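You operate a simulated robot arm through the tools that you are given. There is no shell and no other tool.

The job below is to be done with a simulated robot arm. You get a single attempt, and the scene is never put back.

Task
File the crust off the clincher's bed.
Fine: lift the bucket out first and stand it in again; put the file back. Set down upright: medium bucket with lugs, block file. What is to be rubbed or washed off counts as gone when no trace of it is left.

The check looks at the end state, three seconds after you hand in, the way a careful person would. Anything else that was tipped, shoved, dropped, spilled or broken makes it a failure.

Robot
A 7-joint arm with a two-finger parallel gripper, fixed in place. Base frame: the origin is on the floor under the middle of its stand, x ahead of it, y to its left, z up; the work surface is at about z = 850. Lengths are in mm, angles in rad, forces in N, time in s.
It reaches about 1479 mm from its shoulder. Its first joint turns from -2.897 to 2.897 rad. Payload 4.4 kg.
The TCP is the grasp point between the finger pads, 23 mm short of the fingertips. In the tool frame z runs along the fingers and y along their closing line. The gripper opens to 94 mm. The fingers are 38 mm wide and 10 mm thick; the gripper's body (54 by 96 mm) begins 39 mm behind the TCP.
Orientation is that of the tool frame in the base frame, as [roll, pitch, yaw] about the fixed x, y, z axes, in that order (R = Rz(yaw) Ry(pitch) Rx(roll)). With the fingers straight down and closing along the base's y, the tool's x points along the base's -x, its y along +y and its z along -z.

Tools
- The arm moves only by the tool apply_moves. Its argument "series" is a list of rows, each a list of 7 numbers: the shift along the tool's x, y, z in mm, then the turn, a rotation vector about the tool's x, y, z in rad, then the opening, from 0 (shut) to 1 (fully open). In form: [[dx, dy, dz, ax, ay, az, hand], ...]. A call has 1 to 20 rows; each row is the pose to reach, as a shift and turn from the pose commanded when the call began, along the tool's axes at that moment. Each row takes 0.2 s and may step no farther than 50 mm and 0.15 rad from the row before; otherwise, or with a gripper value out of range, the whole call is refused. Where a pose cannot be reached the arm comes as near as it can. A force on the tool above 40 N (or 10 N above the force at the start of the call, whichever is more), or a blocked arm, ends the call early, and 0.2 s more pass. Each finger travels about 72 mm/s and halts on what it meets, pressing with about 33 N; the grip force reading is that of the motor and also rises with nothing between the fingers. The clock runs only during rows and for 0.2 s after the last one: add rows that repeat a pose to give the fingers time. The reply holds the time, the measured pose of the TCP, the force on the tool along the base axes, the opening and the grip force, in the units named above and with some noise, with the torque about the TCP (base axes, N m) and any sound that the robot's microphone picked up, and new pictures: "show" is both (left out), scene, wrist or none.
- Cameras (640 x 400 px; columns grow to the right, rows downward): "scene" is fixed at [398.8, 500.4, 1480.9]; the picture's right is [0.21, -0.98, 0.00], its down [-0.91, -0.20, -0.36] and it looks along [0.35, 0.08, -0.93] (base axes); focal length 214 px, centre (320, 200). "wrist" rides on the gripper at [86, 16, -74] in the tool frame; the picture's right is [-0.18, 0.98, 0.00], its down [-0.58, -0.11, -0.81] and it looks along [-0.79, -0.15, 0.59] (tool axes); focal length 243 px, centre (320, 200). There is no depth. A picture from a camera that has moved, and an enlarged one, comes with that camera's place and axes in the base frame and with its lens.
- inspect(camera, box): a new picture of the part [left, top, right, bottom] of that camera's present view, enlarged. The clock stands still meanwhile.
- hand_in(): hands the job in; it is judged then, once.

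Nothing tells you positions but the pictures and the camera data. Unless the task says otherwise, let go and move clear before handing in.

The tools are called after ">>>" by a JSON object that holds its "name" and its "arguments". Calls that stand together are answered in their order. apply_moves: Moves the arm, as the interface text tells. Its arguments: {"type":"object","properties":{"series":{"type":"array","items":{"type":"array","items":{"type":"number"}}},"show":{"type":"string","enum":["both","scene","wrist","none"]}},"required":["series"]} The other tools are called the same way: inspect (camera, box) takes an enlarged picture of a part of a camera's view; hand_in () hands the job in.

At the start:

```text
t: 0.0
eef_pos: [666.9, 183.0, 1152.2]
tcp_rot: [-3.14, 0.001, -3.141]
contact_force: [-0.6, 0.5, -0.6]
wrist_torque: [0.0, 0.03, 0.0]
finger_gap: 93.8
finger_force: 0.0
```

scene: 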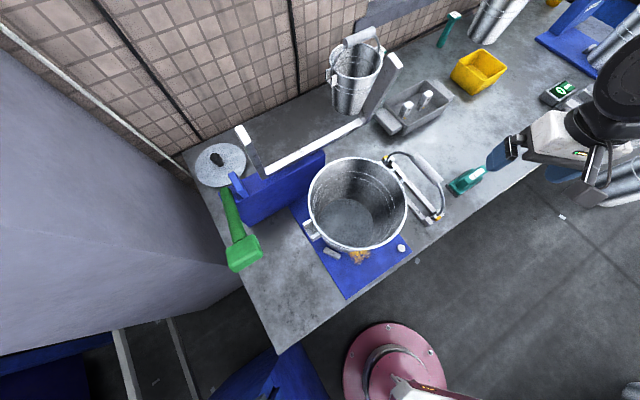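
wrist: 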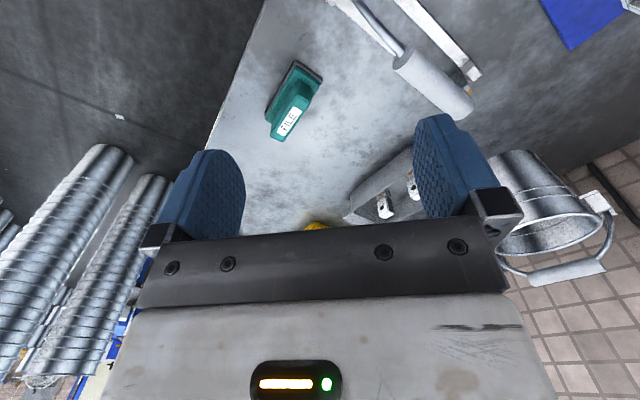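

I see a bench with a blue clincher whose bed holds a bucket, an orange crust on the bed near the bucket, and a teal file to the right. I'll take enlarged looks first.

>>> {"name": "inspect", "arguments": {"camera": "scene", "box": [220, 130, 460, 300]}}

>>> {"name": "inspect", "arguments": {"camera": "scene", "box": [290, 210, 430, 300]}}

>>> {"name": "inspect", "arguments": {"camera": "scene", "box": [300, 0, 640, 210]}}

>>> {"name": "inspect", "arguments": {"camera": "wrist", "box": [200, 0, 640, 280]}}

```text
2.35 times, centred on (340, 215) of scene
camera zoom: at [398.8, 500.4, 1480.9], right [0.21, -0.98, 0.0], down [-0.91, -0.2, -0.36], along [0.35, 0.08, -0.93], focal length 505 px, centre (273, 165)
```

zoom: 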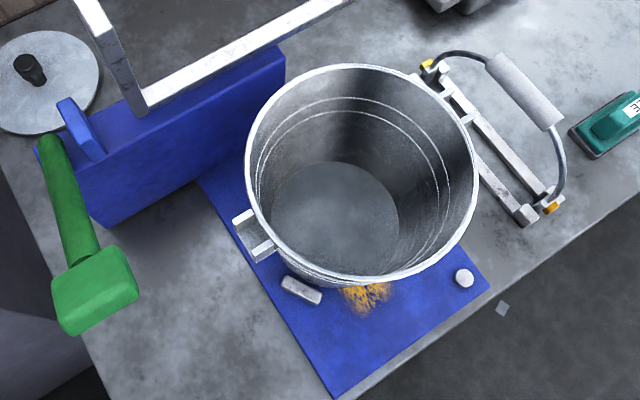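

```text
4.44 times, centred on (360, 255) of scene
camera zoom: at [398.8, 500.4, 1480.9], right [0.21, -0.98, 0.0], down [-0.91, -0.2, -0.36], along [0.35, 0.08, -0.93], focal length 953 px, centre (142, -44)
```

zoom: 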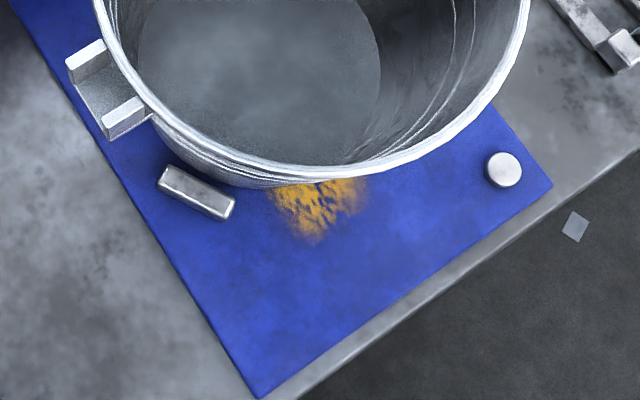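

```text
1.88 times, centred on (470, 105) of scene
camera zoom: at [398.8, 500.4, 1480.9], right [0.21, -0.98, 0.0], down [-0.91, -0.2, -0.36], along [0.35, 0.08, -0.93], focal length 404 px, centre (38, 379)
```

zoom: 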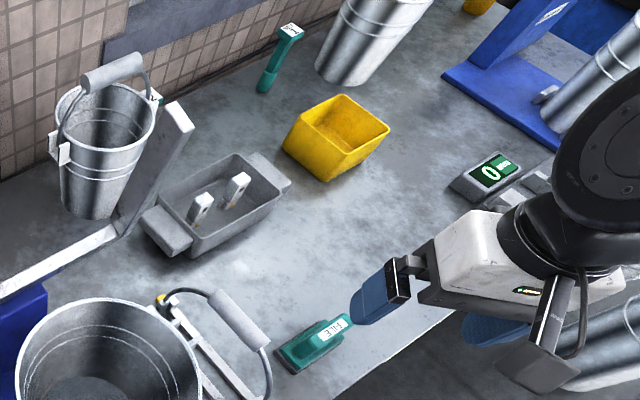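

```text
1.43 times, centred on (420, 140) of wrist
camera zoom: at [581.4, 200.4, 1228.8], right [0.18, 0.98, 0.0], down [0.58, -0.11, 0.81], along [0.79, -0.15, -0.59], focal length 347 px, centre (177, 286)
```

zoom: 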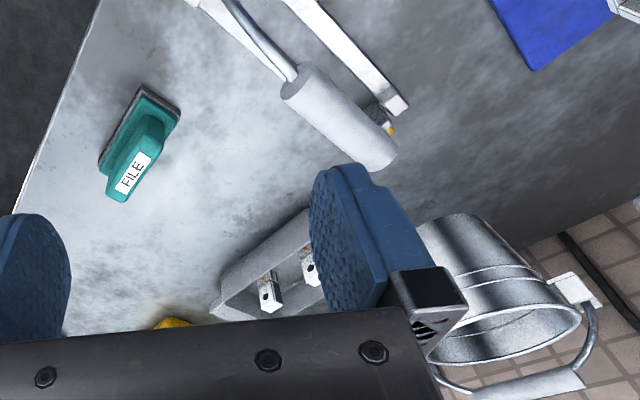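

The bucket stands mid-bed at roughly (570, 460), the file is near (790, 115), and the crust is around (490, 415), partly under the bucket. Next I look closer at the bucket's lugs, the loose bow-like handle, the file and the free bench areas.

>>> {"name": "inspect", "arguments": {"camera": "scene", "box": [375, 145, 455, 230]}}

>>> {"name": "inspect", "arguments": {"camera": "scene", "box": [295, 210, 345, 260]}}

>>> {"name": "inspect", "arguments": {"camera": "scene", "box": [440, 150, 500, 205]}}

>>> {"name": "inspect", "arguments": {"camera": "scene", "box": [180, 100, 340, 360]}}

>>> {"name": "inspect", "arguments": {"camera": "scene", "box": [320, 20, 470, 150]}}

>>> {"name": "inspect", "arguments": {"camera": "scene", "box": [470, 0, 640, 130]}}

>>> {"name": "inspect", "arguments": {"camera": "wrist", "box": [250, 40, 350, 150]}}

>>> {"name": "inspect", "arguments": {"camera": "wrist", "box": [480, 130, 640, 300]}}

```text
4.71 times, centred on (415, 188) of scene
camera zoom: at [398.8, 500.4, 1480.9], right [0.21, -0.98, 0.0], down [-0.91, -0.2, -0.36], along [0.35, 0.08, -0.93], focal length 1009 px, centre (-127, 259)
```

zoom: 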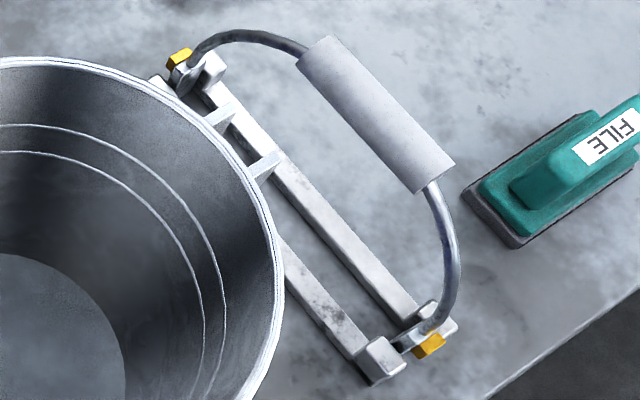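

```text
8.00 times, centred on (320, 235) of scene
camera zoom: at [398.8, 500.4, 1480.9], right [0.21, -0.98, 0.0], down [-0.91, -0.2, -0.36], along [0.35, 0.08, -0.93], focal length 1716 px, centre (320, -80)
```

zoom: 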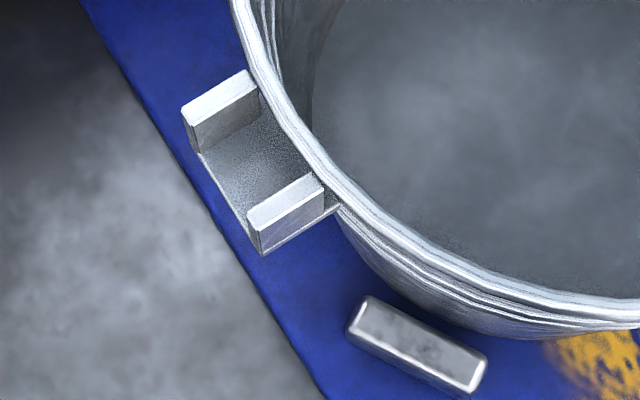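

```text
7.27 times, centred on (470, 178) of scene
camera zoom: at [398.8, 500.4, 1480.9], right [0.21, -0.98, 0.0], down [-0.91, -0.2, -0.36], along [0.35, 0.08, -0.93], focal length 1560 px, centre (-771, 364)
```

zoom: 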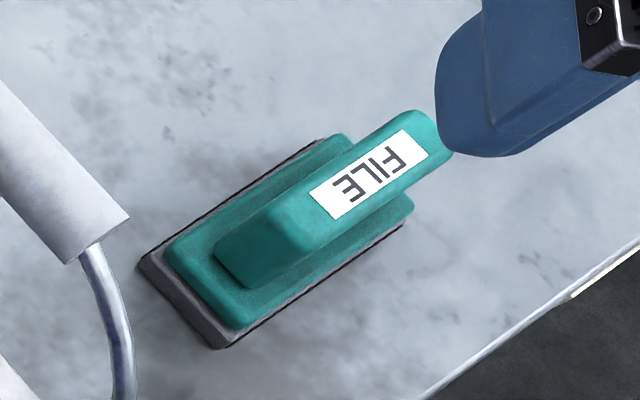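

```text
1.54 times, centred on (260, 230) of scene
camera zoom: at [398.8, 500.4, 1480.9], right [0.21, -0.98, 0.0], down [-0.91, -0.2, -0.36], along [0.35, 0.08, -0.93], focal length 330 px, centre (412, 154)
```

zoom: 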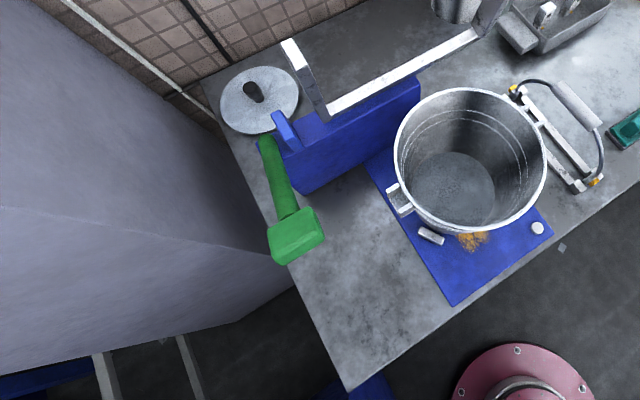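

```text
3.08 times, centred on (395, 85) of scene
camera zoom: at [398.8, 500.4, 1480.9], right [0.21, -0.98, 0.0], down [-0.91, -0.2, -0.36], along [0.35, 0.08, -0.93], focal length 660 px, centre (89, 554)
```

zoom: 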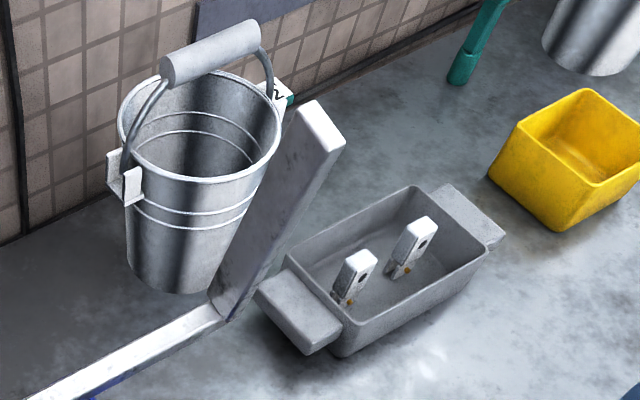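

```text
3.08 times, centred on (555, 65) of scene
camera zoom: at [398.8, 500.4, 1480.9], right [0.21, -0.98, 0.0], down [-0.91, -0.2, -0.36], along [0.35, 0.08, -0.93], focal length 660 px, centre (-403, 615)
```

zoom: 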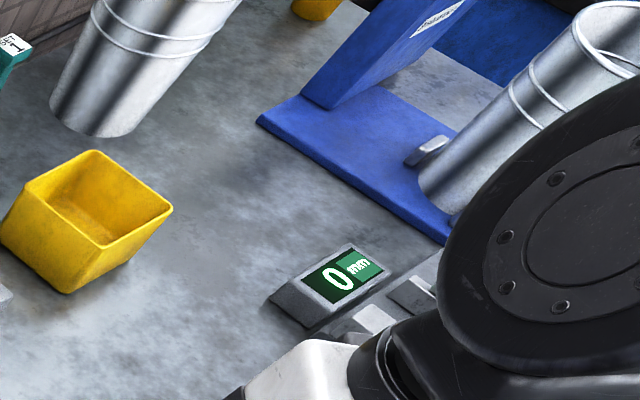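

```text
3.64 times, centred on (300, 95) of wrist
camera zoom: at [581.4, 200.4, 1228.8], right [0.18, 0.98, 0.0], down [0.58, -0.11, 0.81], along [0.79, -0.15, -0.59], focal length 882 px, centre (393, 582)
```

zoom: 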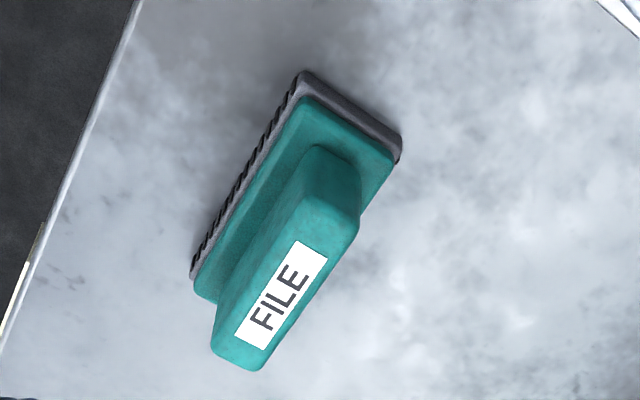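

```text
2.35 times, centred on (560, 215) of wrist
camera zoom: at [581.4, 200.4, 1228.8], right [0.18, 0.98, 0.0], down [0.58, -0.11, 0.81], along [0.79, -0.15, -0.59], focal length 571 px, centre (-245, 165)
```

zoom: 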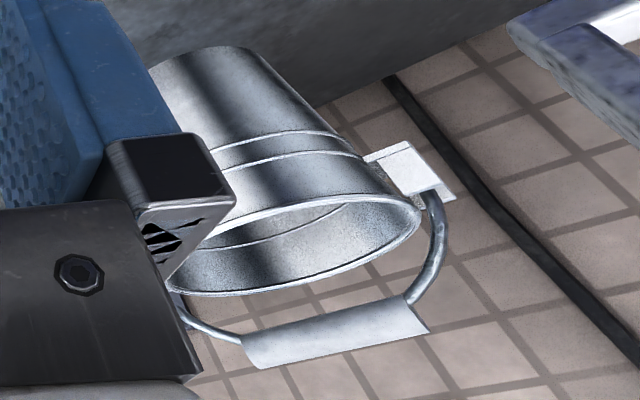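

The bucket has two lugs left and right and stands among stops on the bed; the bench runs at 45° to the base. I'll swing the open gripper above the bucket's near rim at about (495, 385), with its closing line turned radial, and look.

>>> {"name": "apply_moves", "arguments": {"series": [[21.5, 25, 3, 0, 0, 0.098, 1], [43, 50, 6, 0, 0, 0.196, 1], [64.5, 76, 9, 0, 0, 0.294, 1], [86, 101, 12, 0, 0, 0.392, 1], [107.5, 126, 14, 0, 0, 0.49, 1], [129, 151, 17, 0, 0, 0.588, 1], [150.5, 177, 20, 0, 0, 0.686, 1], [172, 202, 22, 0, 0, 0.785, 1], [172, 202, 22, 0, 0, 0.785, 1]], "show": "both"}}

```text
t: 2.0
eef_pos: [495.0, 386.1, 1131.6]
tcp_rot: [-3.141, 0.001, 2.354]
contact_force: [-0.1, 0.4, 0.0]
wrist_torque: [0.02, -0.02, 0.0]
finger_gap: 94.1
finger_force: 0.0
camera wrist: at [446.3, 459.5, 1206.6], right [0.83, 0.56, 0.0], down [0.33, -0.49, 0.81], along [0.45, -0.67, -0.59], focal length 243 px, centre (320, 200)
```

scene: 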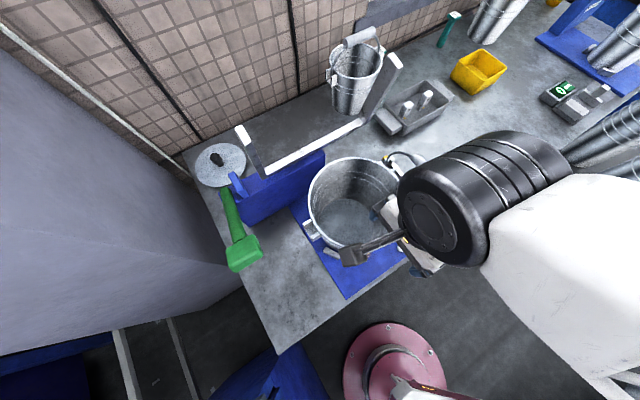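
wrist: 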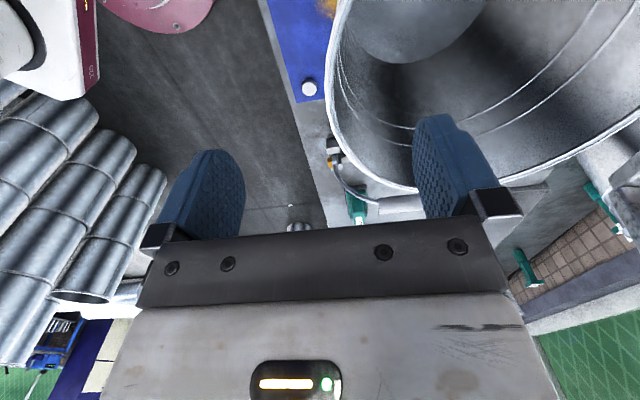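

The gripper hangs over the near rim, with one finger inside the bucket's outline and one outside. I'll zoom in to measure the rim's position and height before descending.

>>> {"name": "inspect", "arguments": {"camera": "wrist", "box": [260, 0, 640, 240]}}

>>> {"name": "inspect", "arguments": {"camera": "scene", "box": [295, 145, 425, 260]}}

```text
1.67 times, centred on (450, 120) of wrist
camera zoom: at [446.3, 459.5, 1206.6], right [0.83, 0.56, 0.0], down [0.33, -0.49, 0.81], along [0.45, -0.67, -0.59], focal length 404 px, centre (103, 333)
```

zoom: 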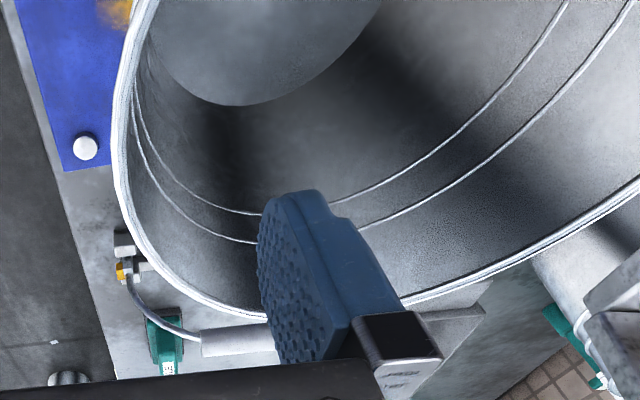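

```text
3.48 times, centred on (360, 202) of scene
camera zoom: at [398.8, 500.4, 1480.9], right [0.21, -0.98, 0.0], down [-0.91, -0.2, -0.36], along [0.35, 0.08, -0.93], focal length 746 px, centre (181, 191)
```

zoom: 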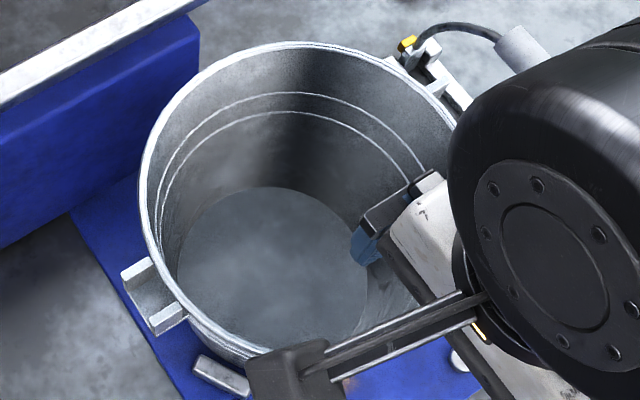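

The rim works out at about z = 1080, radius about 98, centred near (566, 460). I'll descend with a slight tilt to match the wall's taper, so the fingers straddle the near rim.

>>> {"name": "apply_moves", "arguments": {"series": [[0, 4, 15, -0.03, 0, 0, 1], [0, 4, 30, -0.06, 0, 0, 1], [0, 4, 45, -0.075, 0, 0, 1], [0, 4, 60, -0.075, 0, 0, 1], [0, 4, 76, -0.075, 0, 0, 1]], "show": "both"}}

```text
t: 3.2
eef_pos: [498.1, 389.5, 1054.2]
tcp_rot: [3.068, 0.001, 2.358]
contact_force: [-0.6, -0.5, 0.2]
wrist_torque: [-0.01, 0.0, 0.03]
finger_gap: 94.1
finger_force: 0.1
camera wrist: at [445.1, 457.8, 1131.5], right [0.82, 0.56, 0.07], down [0.29, -0.53, 0.8], along [0.49, -0.63, -0.6], focal length 243 px, centre (320, 200)
```

scene: 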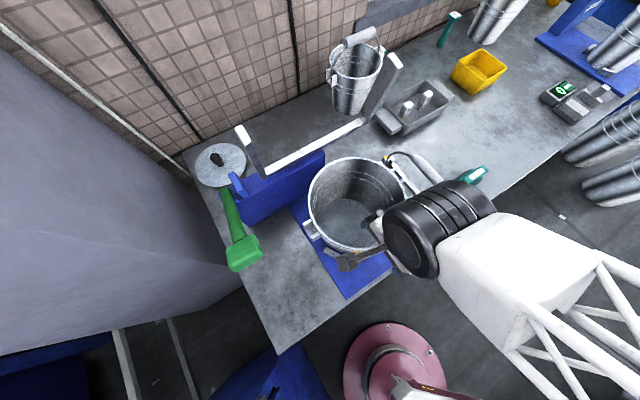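
wrist: 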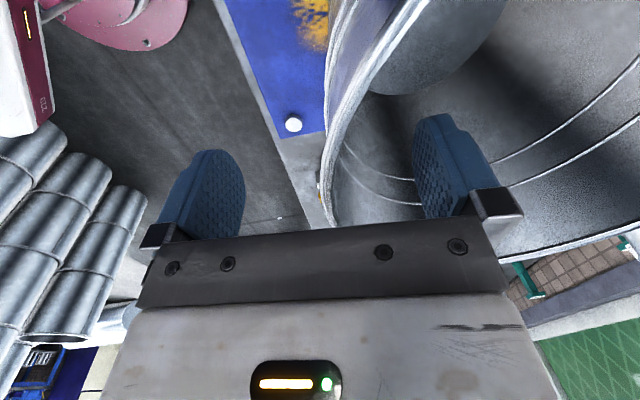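

The rim now lies between the fingers, close to centred. I'll close part-way to check centring before pinching.

>>> {"name": "apply_moves", "arguments": {"series": [[0, 0, 0, 0, 0, 0, 0.6], [0, 0, 0, 0, 0, 0, 0.35], [0, 0, 0, 0, 0, 0, 0.2], [0, 0, 0, 0, 0, 0, 0.2]], "show": "wrist"}}

>>> {"name": "inspect", "arguments": {"camera": "wrist", "box": [240, 100, 420, 250]}}

```text
t: 4.2
eef_pos: [498.1, 388.9, 1055.2]
tcp_rot: [3.066, 0.001, 2.356]
contact_force: [-0.3, 0.9, 0.9]
wrist_torque: [0.01, -0.01, 0.01]
finger_gap: 18.8
finger_force: 0.1
camera wrist: at [445.1, 457.8, 1131.7], right [0.82, 0.56, 0.07], down [0.29, -0.53, 0.8], along [0.49, -0.63, -0.6], focal length 243 px, centre (320, 200)
```

wrist: 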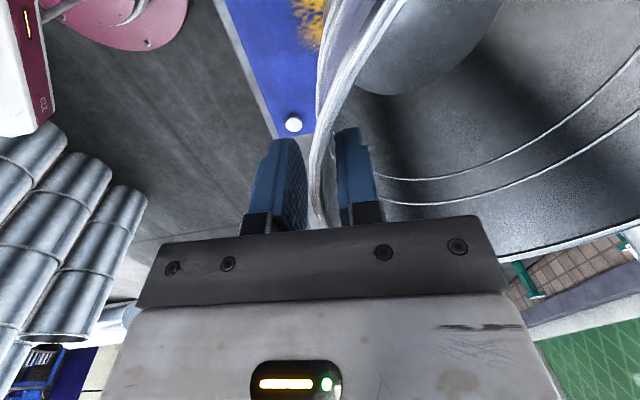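

```text
2.67 times, centred on (330, 175) of wrist
camera zoom: at [445.1, 457.8, 1131.7], right [0.82, 0.56, 0.07], down [0.29, -0.53, 0.8], along [0.49, -0.63, -0.6], focal length 647 px, centre (293, 267)
```

zoom: 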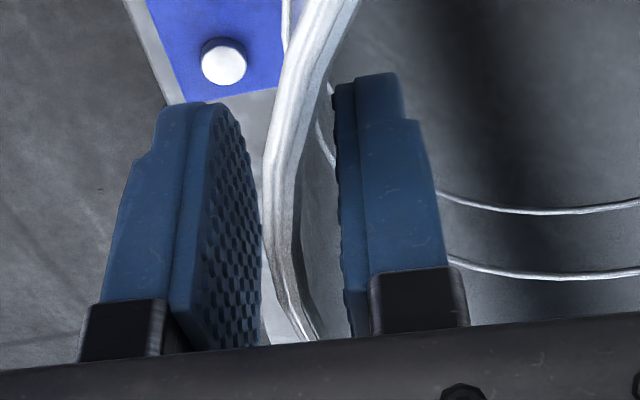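

The wall is about centred between the pads. I'll close fully and pinch the rim.

>>> {"name": "apply_moves", "arguments": {"series": [[0, 0, 0, 0, 0, 0, 0.1], [0, 0, 0, 0, 0, 0, 0.0], [0, 0, 0, 0, 0, 0, 0.0], [0, 0, 0, 0, 0, 0, 0.0]], "show": "both"}}

>>> {"name": "inspect", "arguments": {"camera": "wrist", "box": [240, 100, 420, 250]}}

```text
t: 5.2
eef_pos: [498.9, 387.7, 1054.5]
tcp_rot: [3.066, 0.002, 2.357]
contact_force: [9.2, -3.5, 6.4]
wrist_torque: [0.39, -1.25, -0.9]
finger_gap: 11.0
finger_force: 33.0
camera wrist: at [445.3, 457.7, 1132.1], right [0.82, 0.56, 0.07], down [0.29, -0.53, 0.8], along [0.49, -0.63, -0.6], focal length 243 px, centre (320, 200)
```

scene: 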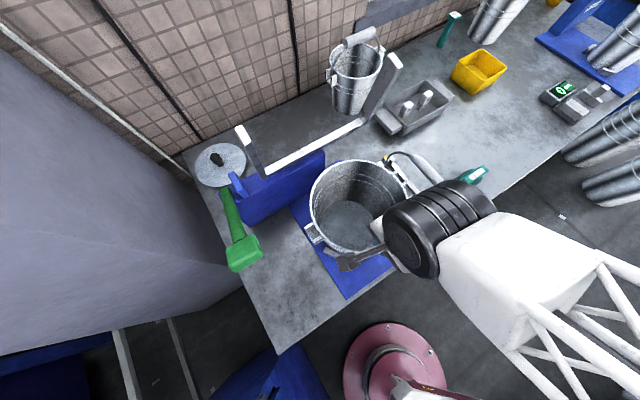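
wrist: 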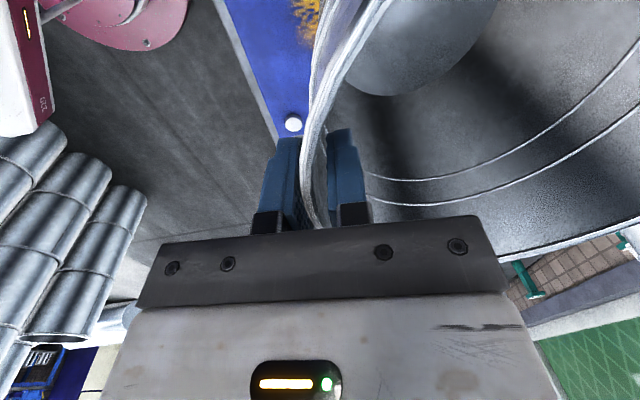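

```text
2.67 times, centred on (330, 175) of wrist
camera zoom: at [445.3, 457.7, 1132.1], right [0.82, 0.56, 0.07], down [0.29, -0.53, 0.8], along [0.49, -0.63, -0.6], focal length 647 px, centre (293, 267)
```

zoom: 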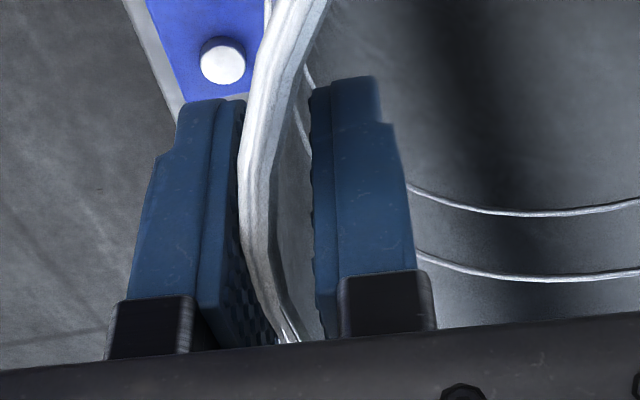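

The grip holds at an 11 mm gap on the rim bead. I'll lift a little first to judge weight and tilt.

>>> {"name": "apply_moves", "arguments": {"series": [[0, 0.3, -4, 0, 0, 0, 0], [0, 0.6, -8, 0, 0, 0, 0], [0, 0.9, -12, 0, 0, 0, 0], [0, 1.1, -15, 0, 0, 0, 0], [0, 1.1, -15, 0, 0, 0, 0]], "show": "both"}}

>>> {"name": "inspect", "arguments": {"camera": "scene", "box": [290, 140, 430, 300]}}

```text
t: 6.4
eef_pos: [498.6, 388.9, 1070.0]
tcp_rot: [3.065, 0.0, 2.356]
contact_force: [9.3, -2.3, 0.3]
wrist_torque: [-0.29, -1.4, -0.97]
finger_gap: 10.1
finger_force: 33.0
camera wrist: at [445.6, 457.6, 1147.2], right [0.82, 0.56, 0.07], down [0.29, -0.53, 0.8], along [0.49, -0.63, -0.6], focal length 243 px, centre (320, 200)
```

scene: 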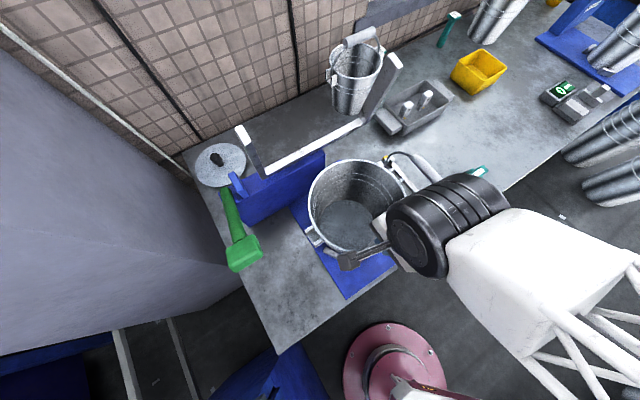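
wrist: 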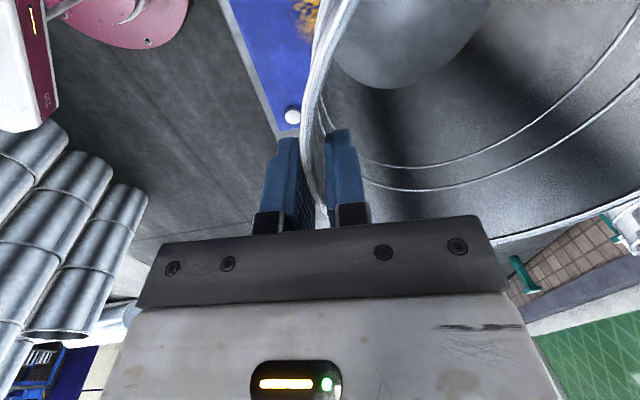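

```text
2.50 times, centred on (360, 220) of scene
camera zoom: at [398.8, 500.4, 1480.9], right [0.21, -0.98, 0.0], down [-0.91, -0.2, -0.36], along [0.35, 0.08, -0.93], focal length 536 px, centre (220, 150)
```

zoom: 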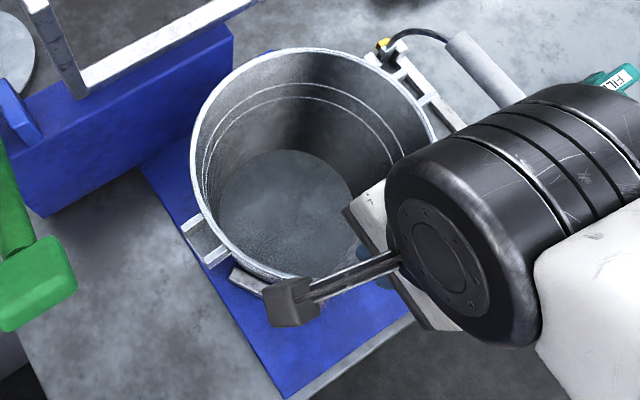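

>>> {"name": "inspect", "arguments": {"camera": "wrist", "box": [240, 100, 420, 250]}}

>>> {"name": "inspect", "arguments": {"camera": "scene", "box": [295, 210, 345, 260]}}

```text
2.67 times, centred on (330, 175) of wrist
camera zoom: at [445.6, 457.6, 1147.2], right [0.82, 0.56, 0.07], down [0.29, -0.53, 0.8], along [0.49, -0.63, -0.6], focal length 647 px, centre (293, 267)
```

zoom: 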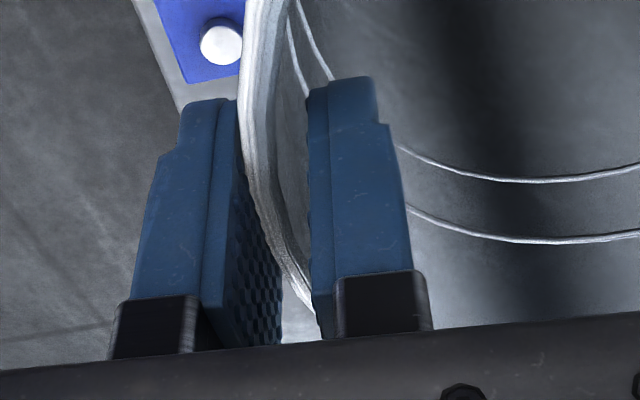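

```text
8.00 times, centred on (320, 235) of scene
camera zoom: at [398.8, 500.4, 1480.9], right [0.21, -0.98, 0.0], down [-0.91, -0.2, -0.36], along [0.35, 0.08, -0.93], focal length 1716 px, centre (320, -80)
```

zoom: 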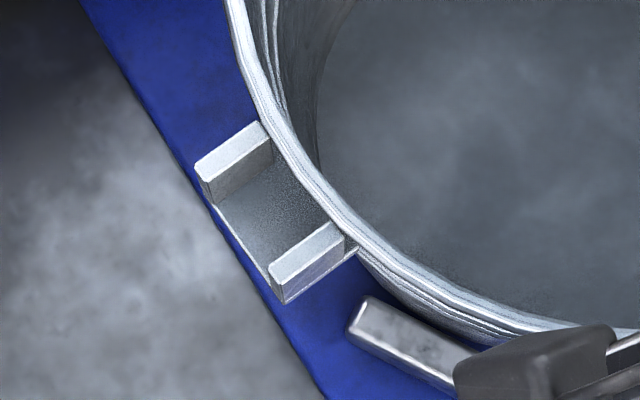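

The bucket seems to have turned slightly and slid in the pads rather than lifted. I'll take a fresh reading and views without moving.

>>> {"name": "apply_moves", "arguments": {"series": [[0, 0, 0, 0, 0, 0, 0]], "show": "none"}}

>>> {"name": "inspect", "arguments": {"camera": "wrist", "box": [290, 120, 380, 240]}}

>>> {"name": "inspect", "arguments": {"camera": "scene", "box": [330, 200, 430, 290]}}

```text
t: 6.8
eef_pos: [498.2, 388.5, 1070.8]
tcp_rot: [3.066, -0.001, 2.356]
contact_force: [8.9, -2.9, 1.3]
wrist_torque: [-0.23, -1.33, -0.95]
finger_gap: 10.2
finger_force: 32.7
```

```text
3.33 times, centred on (335, 180) of wrist
camera zoom: at [445.4, 457.6, 1147.0], right [0.82, 0.56, 0.07], down [0.29, -0.53, 0.8], along [0.49, -0.63, -0.6], focal length 809 px, centre (270, 267)
```

zoom: 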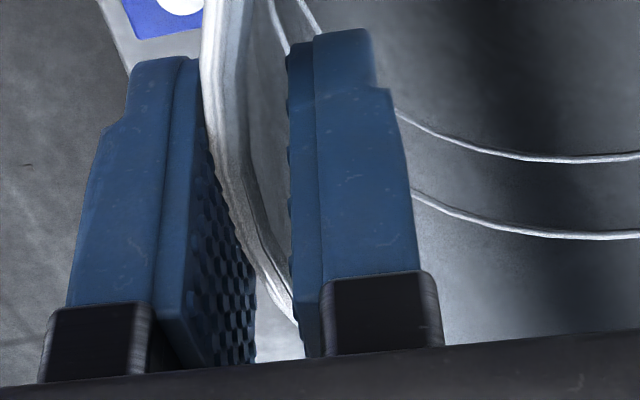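

```text
4.44 times, centred on (380, 245) of scene
camera zoom: at [398.8, 500.4, 1480.9], right [0.21, -0.98, 0.0], down [-0.91, -0.2, -0.36], along [0.35, 0.08, -0.93], focal length 953 px, centre (53, 0)
```

zoom: 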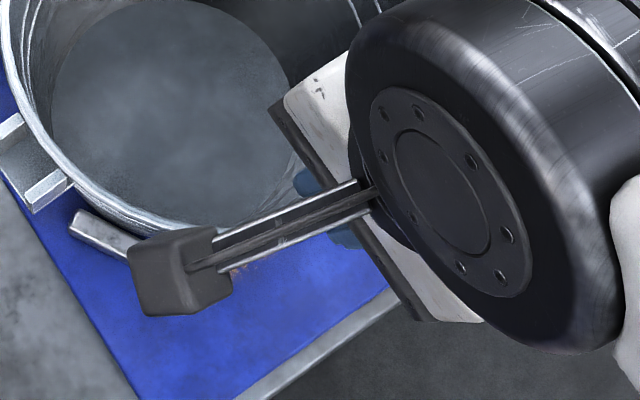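

The rim is pinched diagonally – the gripper sits off to one side of the bucket's axis, so the hold is poor. I'll lower back, open, and re-measure the rim.

>>> {"name": "apply_moves", "arguments": {"series": [[0, -0.3, 4, 0, 0, 0, 0], [0, -0.6, 8, 0, 0, 0, 0], [0, -0.9, 12, 0, 0, 0, 0], [0, -0.9, 12, 0, 0, 0, 0]], "show": "wrist"}}

```text
t: 7.6
eef_pos: [499.2, 389.7, 1061.7]
tcp_rot: [3.063, -0.001, 2.357]
contact_force: [7.4, 2.7, 3.5]
wrist_torque: [0.7, -0.9, -0.92]
finger_gap: 10.1
finger_force: 33.1
stopped in row 3: the force on the tool passed its limit at 47 N (the readings are from after the stop); the commanded pose is now the measured one
camera wrist: at [445.8, 457.9, 1138.1], right [0.82, 0.56, 0.08], down [0.29, -0.53, 0.8], along [0.49, -0.63, -0.6], focal length 243 px, centre (320, 200)
```

wrist: 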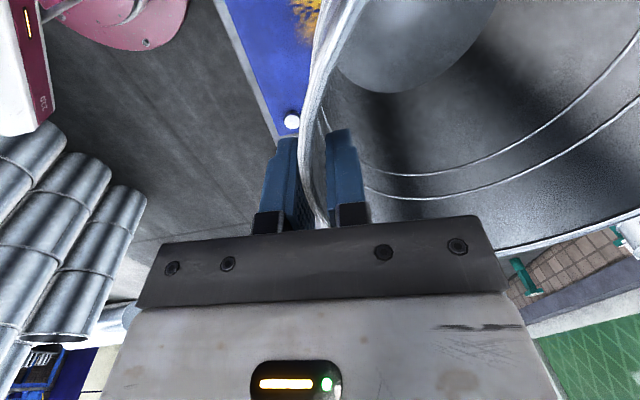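

>>> {"name": "inspect", "arguments": {"camera": "scene", "box": [295, 140, 425, 260]}}

>>> {"name": "inspect", "arguments": {"camera": "wrist", "box": [290, 120, 380, 240]}}

```text
3.33 times, centred on (360, 200) of scene
camera zoom: at [398.8, 500.4, 1480.9], right [0.21, -0.98, 0.0], down [-0.91, -0.2, -0.36], along [0.35, 0.08, -0.93], focal length 715 px, centre (187, 200)
```

zoom: 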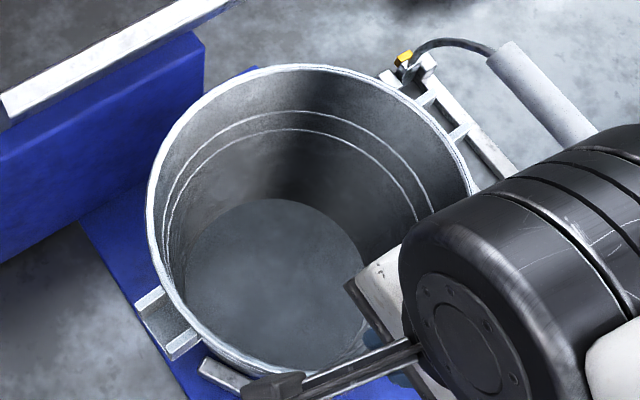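

```text
3.33 times, centred on (335, 180) of wrist
camera zoom: at [445.8, 457.9, 1138.1], right [0.82, 0.56, 0.08], down [0.29, -0.53, 0.8], along [0.49, -0.63, -0.6], focal length 809 px, centre (270, 267)
```

zoom: 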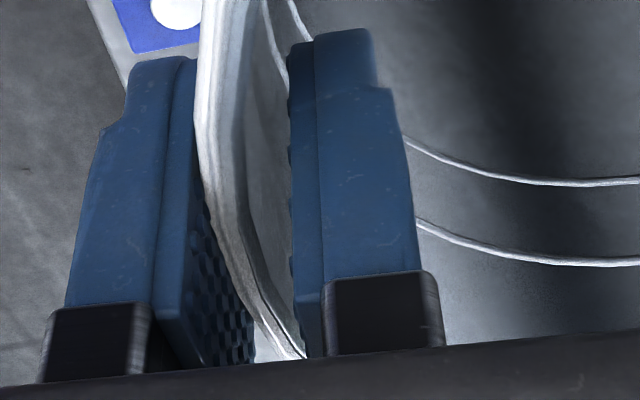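

The force pattern shows the wall slanting across the pads: inner pad touching at its left edge, outer pad at its right edge. I'll open slightly and look again before re-aligning.

>>> {"name": "apply_moves", "arguments": {"series": [[0, 0, 0, 0, 0, 0, 0.2], [0, 0, 0, 0, 0, 0, 0.35], [0, 0, 0, 0, 0, 0, 0.35]], "show": "both"}}

>>> {"name": "inspect", "arguments": {"camera": "wrist", "box": [270, 80, 400, 240]}}

>>> {"name": "inspect", "arguments": {"camera": "scene", "box": [295, 140, 425, 260]}}

```text
t: 8.4
eef_pos: [499.0, 389.6, 1061.2]
tcp_rot: [3.063, -0.001, 2.356]
contact_force: [0.4, 1.2, 0.5]
wrist_torque: [-0.02, -0.01, -0.01]
finger_gap: 33.1
finger_force: 0.1
camera wrist: at [445.3, 457.7, 1137.6], right [0.82, 0.56, 0.08], down [0.29, -0.53, 0.8], along [0.49, -0.63, -0.6], focal length 243 px, centre (320, 200)
```

scene: 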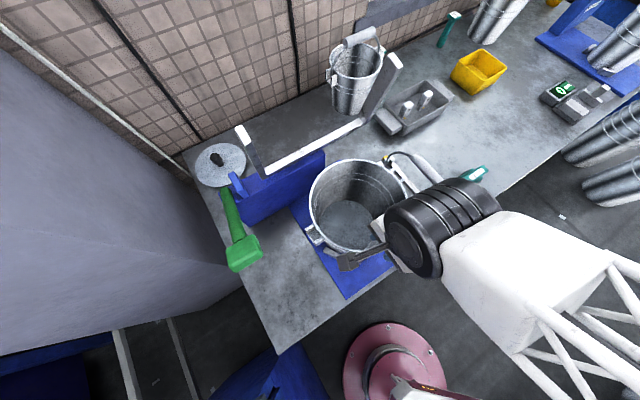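
wrist: 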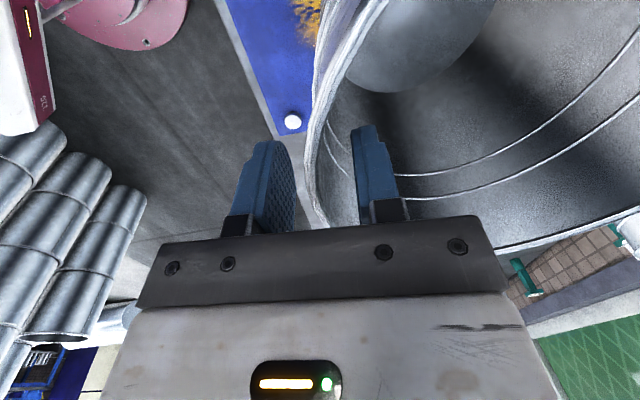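

```text
2.50 times, centred on (335, 160) of wrist
camera zoom: at [445.3, 457.7, 1137.6], right [0.82, 0.56, 0.08], down [0.29, -0.53, 0.8], along [0.49, -0.63, -0.6], focal length 606 px, centre (282, 300)
```

zoom: 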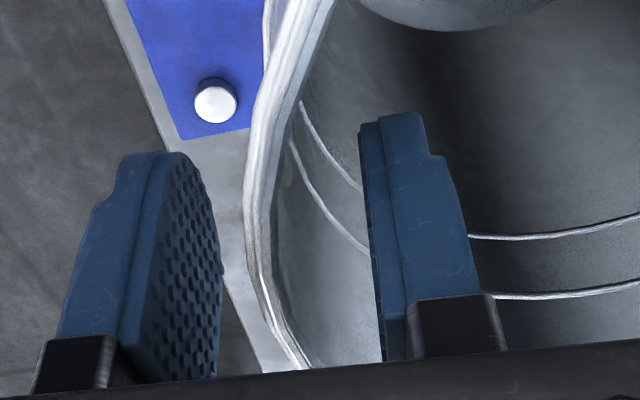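

```text
3.33 times, centred on (360, 200) of scene
camera zoom: at [398.8, 500.4, 1480.9], right [0.21, -0.98, 0.0], down [-0.91, -0.2, -0.36], along [0.35, 0.08, -0.93], focal length 715 px, centre (187, 200)
```

zoom: 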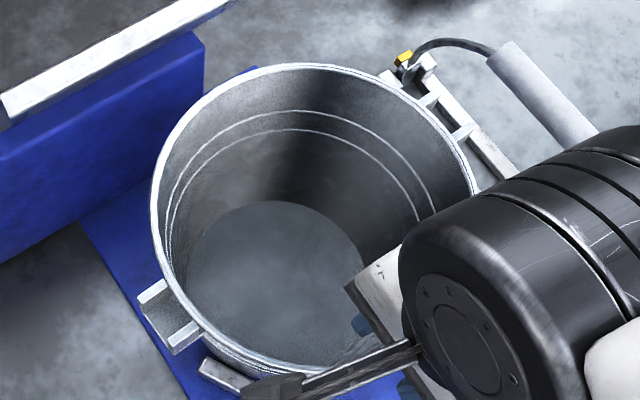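

Opened again, the bucket stands free (turned about 3° and shifted about 4 mm toward me). The gripper is now centred on the wall; I'll go a bit deeper and close gently, watching the readings.

>>> {"name": "apply_moves", "arguments": {"series": [[0, -0.2, 5, 0, 0, 0, 0.35], [0, -0.5, 10, 0, 0, 0, 0.35], [0, -0.5, 10, 0, 0, 0, 0.25], [0, -0.5, 10, 0, 0, 0, 0.15], [0, -0.5, 10, 0, 0, 0, 0.15]], "show": "none"}}

>>> {"name": "inspect", "arguments": {"camera": "wrist", "box": [270, 80, 400, 240]}}

```text
t: 9.6
eef_pos: [498.9, 389.2, 1051.9]
tcp_rot: [3.063, 0.0, 2.357]
contact_force: [2.1, 1.0, 0.9]
wrist_torque: [0.05, -0.03, -0.06]
finger_gap: 15.3
finger_force: 1.5
```

```text
2.50 times, centred on (335, 160) of wrist
camera zoom: at [445.7, 458.0, 1127.6], right [0.82, 0.56, 0.08], down [0.29, -0.53, 0.8], along [0.49, -0.63, -0.6], focal length 606 px, centre (282, 300)
```

zoom: 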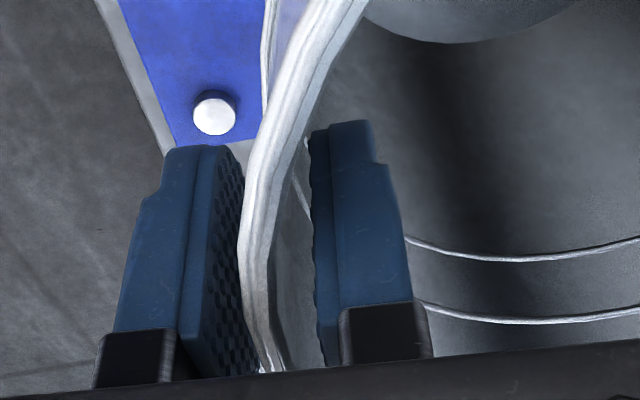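

The inner pad touches first, so the wall sits about 3 mm to its side. I'll open a touch, shift 3 mm inward along the closing line, and close again.

>>> {"name": "apply_moves", "arguments": {"series": [[0, 0, 0, 0, 0, 0, 0.25], [0, 3, 0, 0, 0, 0, 0.25], [0, 3, 0, 0, 0, 0, 0.18], [0, 3, 0, 0, 0, 0, 0.13], [0, 3, 0, 0, 0, 0, 0.13]], "show": "none"}}

>>> {"name": "inspect", "arguments": {"camera": "wrist", "box": [270, 80, 400, 240]}}

```text
t: 10.8
eef_pos: [501.6, 392.0, 1051.7]
tcp_rot: [3.062, 0.0, 2.355]
contact_force: [-1.3, -1.5, -0.2]
wrist_torque: [0.06, 0.01, -0.01]
finger_gap: 13.0
finger_force: 0.9
```

```text
2.50 times, centred on (335, 160) of wrist
camera zoom: at [447.7, 460.1, 1127.8], right [0.82, 0.56, 0.08], down [0.29, -0.53, 0.8], along [0.49, -0.63, -0.6], focal length 606 px, centre (282, 300)
```

zoom: 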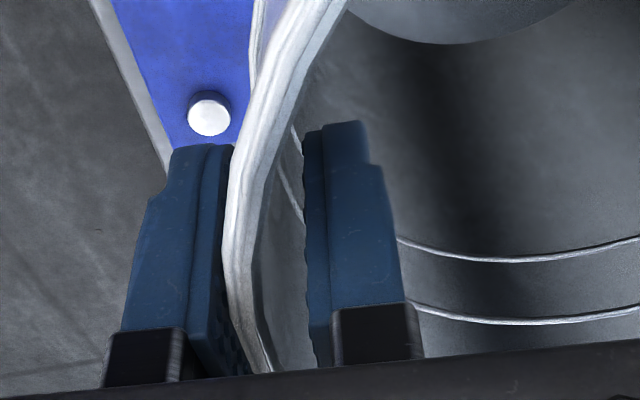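

Effective wall thickness is about 11 mm; centring needs about 1 mm back. I'll do that and close fully.

>>> {"name": "apply_moves", "arguments": {"series": [[0, -0.9, 0, 0, 0, 0, 0.13], [0, -0.9, 0, 0, 0, 0, 0.1], [0, -0.9, 0, 0, 0, 0, 0.0], [0, -0.9, 0, 0, 0, 0, 0.0], [0, -0.9, 0, 0, 0, 0, 0.0]], "show": "none"}}

>>> {"name": "inspect", "arguments": {"camera": "scene", "box": [295, 140, 425, 260]}}

>>> {"name": "inspect", "arguments": {"camera": "wrist", "box": [270, 80, 400, 240]}}

```text
t: 12.0
eef_pos: [500.6, 389.9, 1051.2]
tcp_rot: [3.062, 0.001, 2.356]
contact_force: [11.9, -4.2, 5.1]
wrist_torque: [0.01, -1.57, -1.08]
finger_gap: 10.7
finger_force: 33.5
```

```text
3.33 times, centred on (360, 200) of scene
camera zoom: at [398.8, 500.4, 1480.9], right [0.21, -0.98, 0.0], down [-0.91, -0.2, -0.36], along [0.35, 0.08, -0.93], focal length 715 px, centre (187, 200)
```

zoom: 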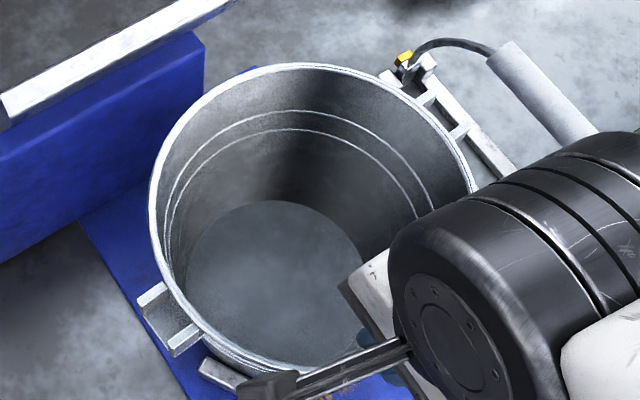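

```text
2.50 times, centred on (335, 160) of wrist
camera zoom: at [447.5, 459.5, 1128.1], right [0.82, 0.56, 0.08], down [0.29, -0.53, 0.8], along [0.49, -0.63, -0.6], focal length 606 px, centre (282, 300)
```

zoom: 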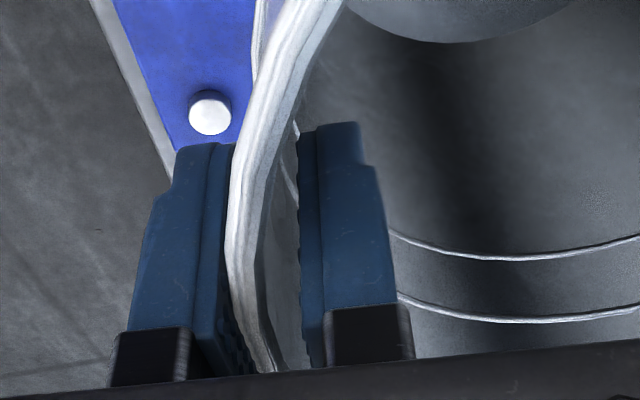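

The pinch still loads sideways (z-torque about −1.1 N·m, force along the rim), so the wall's true surface is slanted relative to the pads. I'll open a bit, yaw the gripper clockwise by 0.12 rad and compare the gap and torque.

>>> {"name": "apply_moves", "arguments": {"series": [[0, 0, 0, 0, 0, 0, 0.2], [0, 0, 0, 0, 0, 0.06, 0.25], [0, 0, 0, 0, 0, 0.12, 0.25], [0, 0, 0, 0, 0, 0.12, 0.18], [0, 0, 0, 0, 0, 0.12, 0.12], [0, 0, 0, 0, 0, 0.12, 0.05], [0, 0, 0, 0, 0, 0.12, 0.0], [0, 0, 0, 0, 0, 0.12, 0.0], [0, 0, 0, 0, 0, 0.12, 0.0]], "show": "none"}}

>>> {"name": "inspect", "arguments": {"camera": "wrist", "box": [270, 80, 400, 240]}}

>>> {"name": "inspect", "arguments": {"camera": "scene", "box": [295, 140, 425, 260]}}

```text
t: 14.0
eef_pos: [499.7, 390.0, 1051.2]
tcp_rot: [3.063, -0.008, 2.235]
contact_force: [-1.9, 2.2, 7.7]
wrist_torque: [0.97, -1.03, 0.39]
finger_gap: 10.1
finger_force: 33.4
```

```text
2.50 times, centred on (335, 160) of wrist
camera zoom: at [455.8, 464.7, 1128.6], right [0.88, 0.46, 0.07], down [0.23, -0.57, 0.79], along [0.41, -0.68, -0.61], focal length 606 px, centre (282, 300)
```

zoom: 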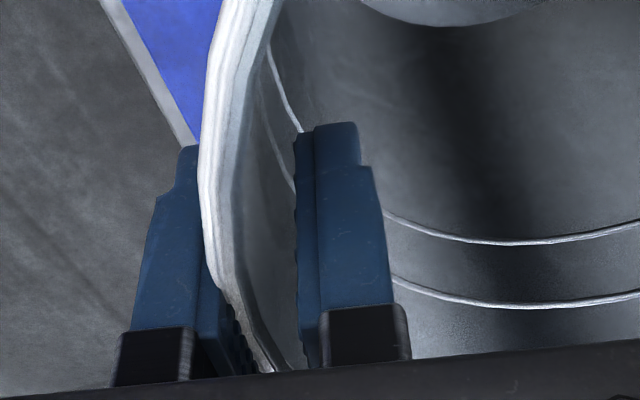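

```text
3.33 times, centred on (360, 200) of scene
camera zoom: at [398.8, 500.4, 1480.9], right [0.21, -0.98, 0.0], down [-0.91, -0.2, -0.36], along [0.35, 0.08, -0.93], focal length 715 px, centre (187, 200)
```

zoom: 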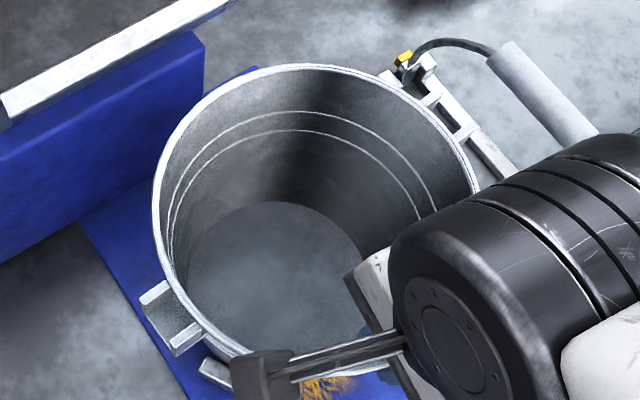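

Much better: the z-torque nearly vanished; what remains is a tilt mismatch (inner pad touching low, outer pad high). I'll open, back the yaw off slightly, tilt more so the pads lie along the wall, and re-close.

>>> {"name": "apply_moves", "arguments": {"series": [[0, 0, 0, 0, 0, 0, 0.2], [0, 0, 0, -0.05, 0, -0.02, 0.28], [0, 0, 0, -0.09, 0, -0.03, 0.28], [0, 0, 0, -0.09, 0, -0.03, 0.2], [0, 0, 0, -0.09, 0, -0.03, 0.13], [0, 0, 0, -0.09, 0, -0.03, 0.07], [0, 0, 0, -0.09, 0, -0.03, 0.0], [0, 0, 0, -0.09, 0, -0.03, 0.0], [0, 0, 0, -0.09, 0, -0.03, 0.0]], "show": "none"}}

>>> {"name": "inspect", "arguments": {"camera": "wrist", "box": [270, 80, 400, 240]}}

>>> {"name": "inspect", "arguments": {"camera": "scene", "box": [295, 140, 425, 260]}}

```text
t: 16.0
eef_pos: [499.3, 389.6, 1049.8]
tcp_rot: [2.974, -0.006, 2.266]
contact_force: [-2.3, -4.5, -6.9]
wrist_torque: [-1.27, 0.96, -0.26]
finger_gap: 9.5
finger_force: 33.2
```

```text
2.50 times, centred on (335, 160) of wrist
camera zoom: at [448.0, 458.9, 1128.6], right [0.86, 0.48, 0.16], down [0.19, -0.6, 0.77], along [0.47, -0.64, -0.61], focal length 606 px, centre (282, 300)
```

zoom: 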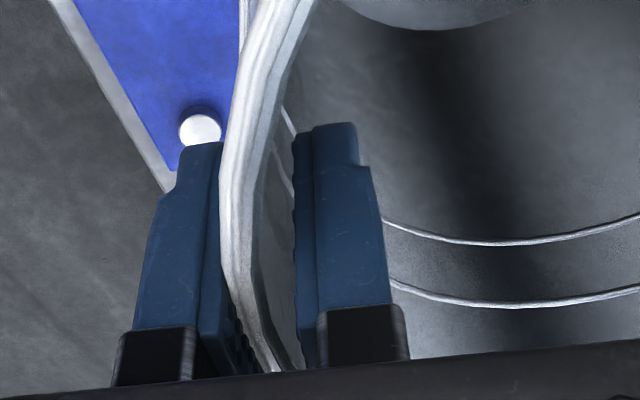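

```text
3.33 times, centred on (360, 200) of scene
camera zoom: at [398.8, 500.4, 1480.9], right [0.21, -0.98, 0.0], down [-0.91, -0.2, -0.36], along [0.35, 0.08, -0.93], focal length 715 px, centre (187, 200)
```

zoom: 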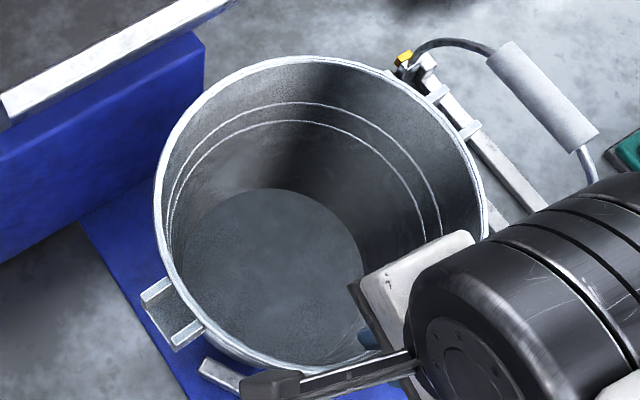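

Now the mismatch is reversed, so the right tilt is in between. I'll take the middle tilt and re-close.

>>> {"name": "apply_moves", "arguments": {"series": [[0, 0, 0, 0, 0, 0, 0.2], [0, 0, 0, 0, 0, 0, 0.25], [0, 0, 0, 0.035, 0, 0.01, 0.25], [0, 0, 0, 0.035, 0, 0.01, 0.18], [0, 0, 0, 0.035, 0, 0.01, 0.12], [0, 0, 0, 0.035, 0, 0.01, 0.06], [0, 0, 0, 0.035, 0, 0.01, 0.0], [0, 0, 0, 0.035, 0, 0.01, 0.0], [0, 0, 0, 0.035, 0, 0.01, 0.0]], "show": "none"}}

>>> {"name": "inspect", "arguments": {"camera": "scene", "box": [295, 140, 425, 260]}}

```text
t: 18.0
eef_pos: [501.2, 391.0, 1051.0]
tcp_rot: [3.01, -0.007, 2.256]
contact_force: [-3.4, -3.3, 4.2]
wrist_torque: [-0.73, 0.76, -0.03]
finger_gap: 8.5
finger_force: 32.7
```

```text
3.33 times, centred on (360, 200) of scene
camera zoom: at [398.8, 500.4, 1480.9], right [0.21, -0.98, 0.0], down [-0.91, -0.2, -0.36], along [0.35, 0.08, -0.93], focal length 715 px, centre (187, 200)
```

zoom: 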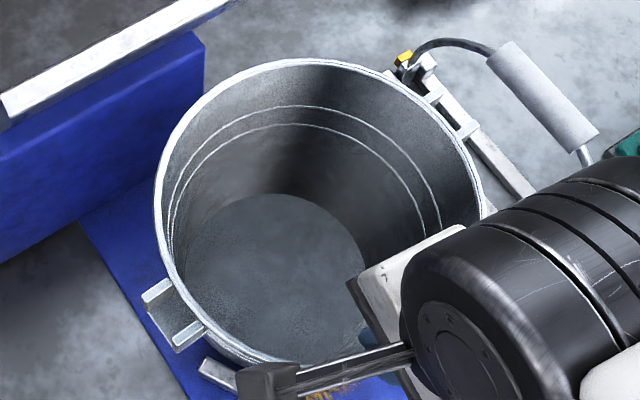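

The pads now sit flat (gap 8.5, little torque). I'll lift 10 mm slowly and check.

>>> {"name": "apply_moves", "arguments": {"series": [[0, 0.3, -2.5, 0, 0, 0, 0], [0, 0.65, -5, 0, 0, 0, 0], [0, 1.0, -7.5, 0, 0, 0, 0], [0, 1.3, -10, 0, 0, 0, 0]], "show": "none"}}

>>> {"name": "inspect", "arguments": {"camera": "scene", "box": [295, 140, 425, 260]}}

>>> {"name": "inspect", "arguments": {"camera": "wrist", "box": [270, 80, 400, 240]}}

```text
t: 19.0
eef_pos: [500.0, 389.7, 1061.8]
tcp_rot: [3.009, -0.007, 2.258]
contact_force: [0.5, 0.2, -5.6]
wrist_torque: [-0.36, 0.42, -0.02]
finger_gap: 8.5
finger_force: 33.0
```

```text
3.33 times, centred on (360, 200) of scene
camera zoom: at [398.8, 500.4, 1480.9], right [0.21, -0.98, 0.0], down [-0.91, -0.2, -0.36], along [0.35, 0.08, -0.93], focal length 715 px, centre (187, 200)
```

zoom: 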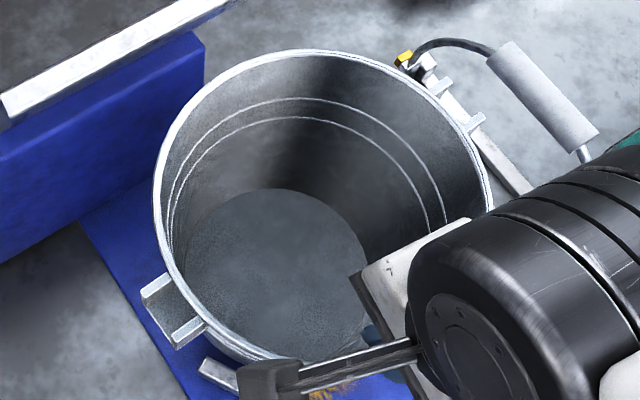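

```text
2.50 times, centred on (335, 160) of wrist
camera zoom: at [451.0, 461.4, 1139.0], right [0.87, 0.47, 0.13], down [0.21, -0.59, 0.78], along [0.45, -0.65, -0.61], focal length 606 px, centre (282, 300)
```

zoom: 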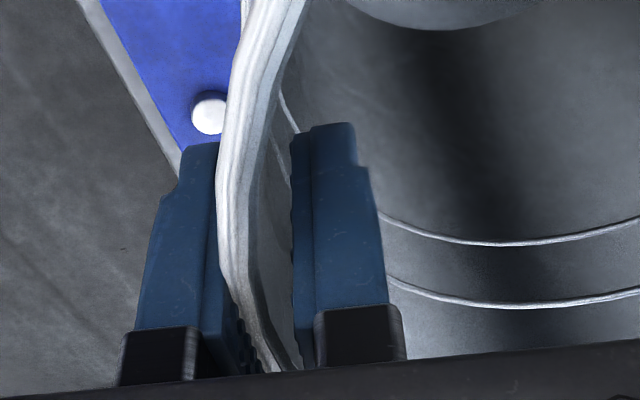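

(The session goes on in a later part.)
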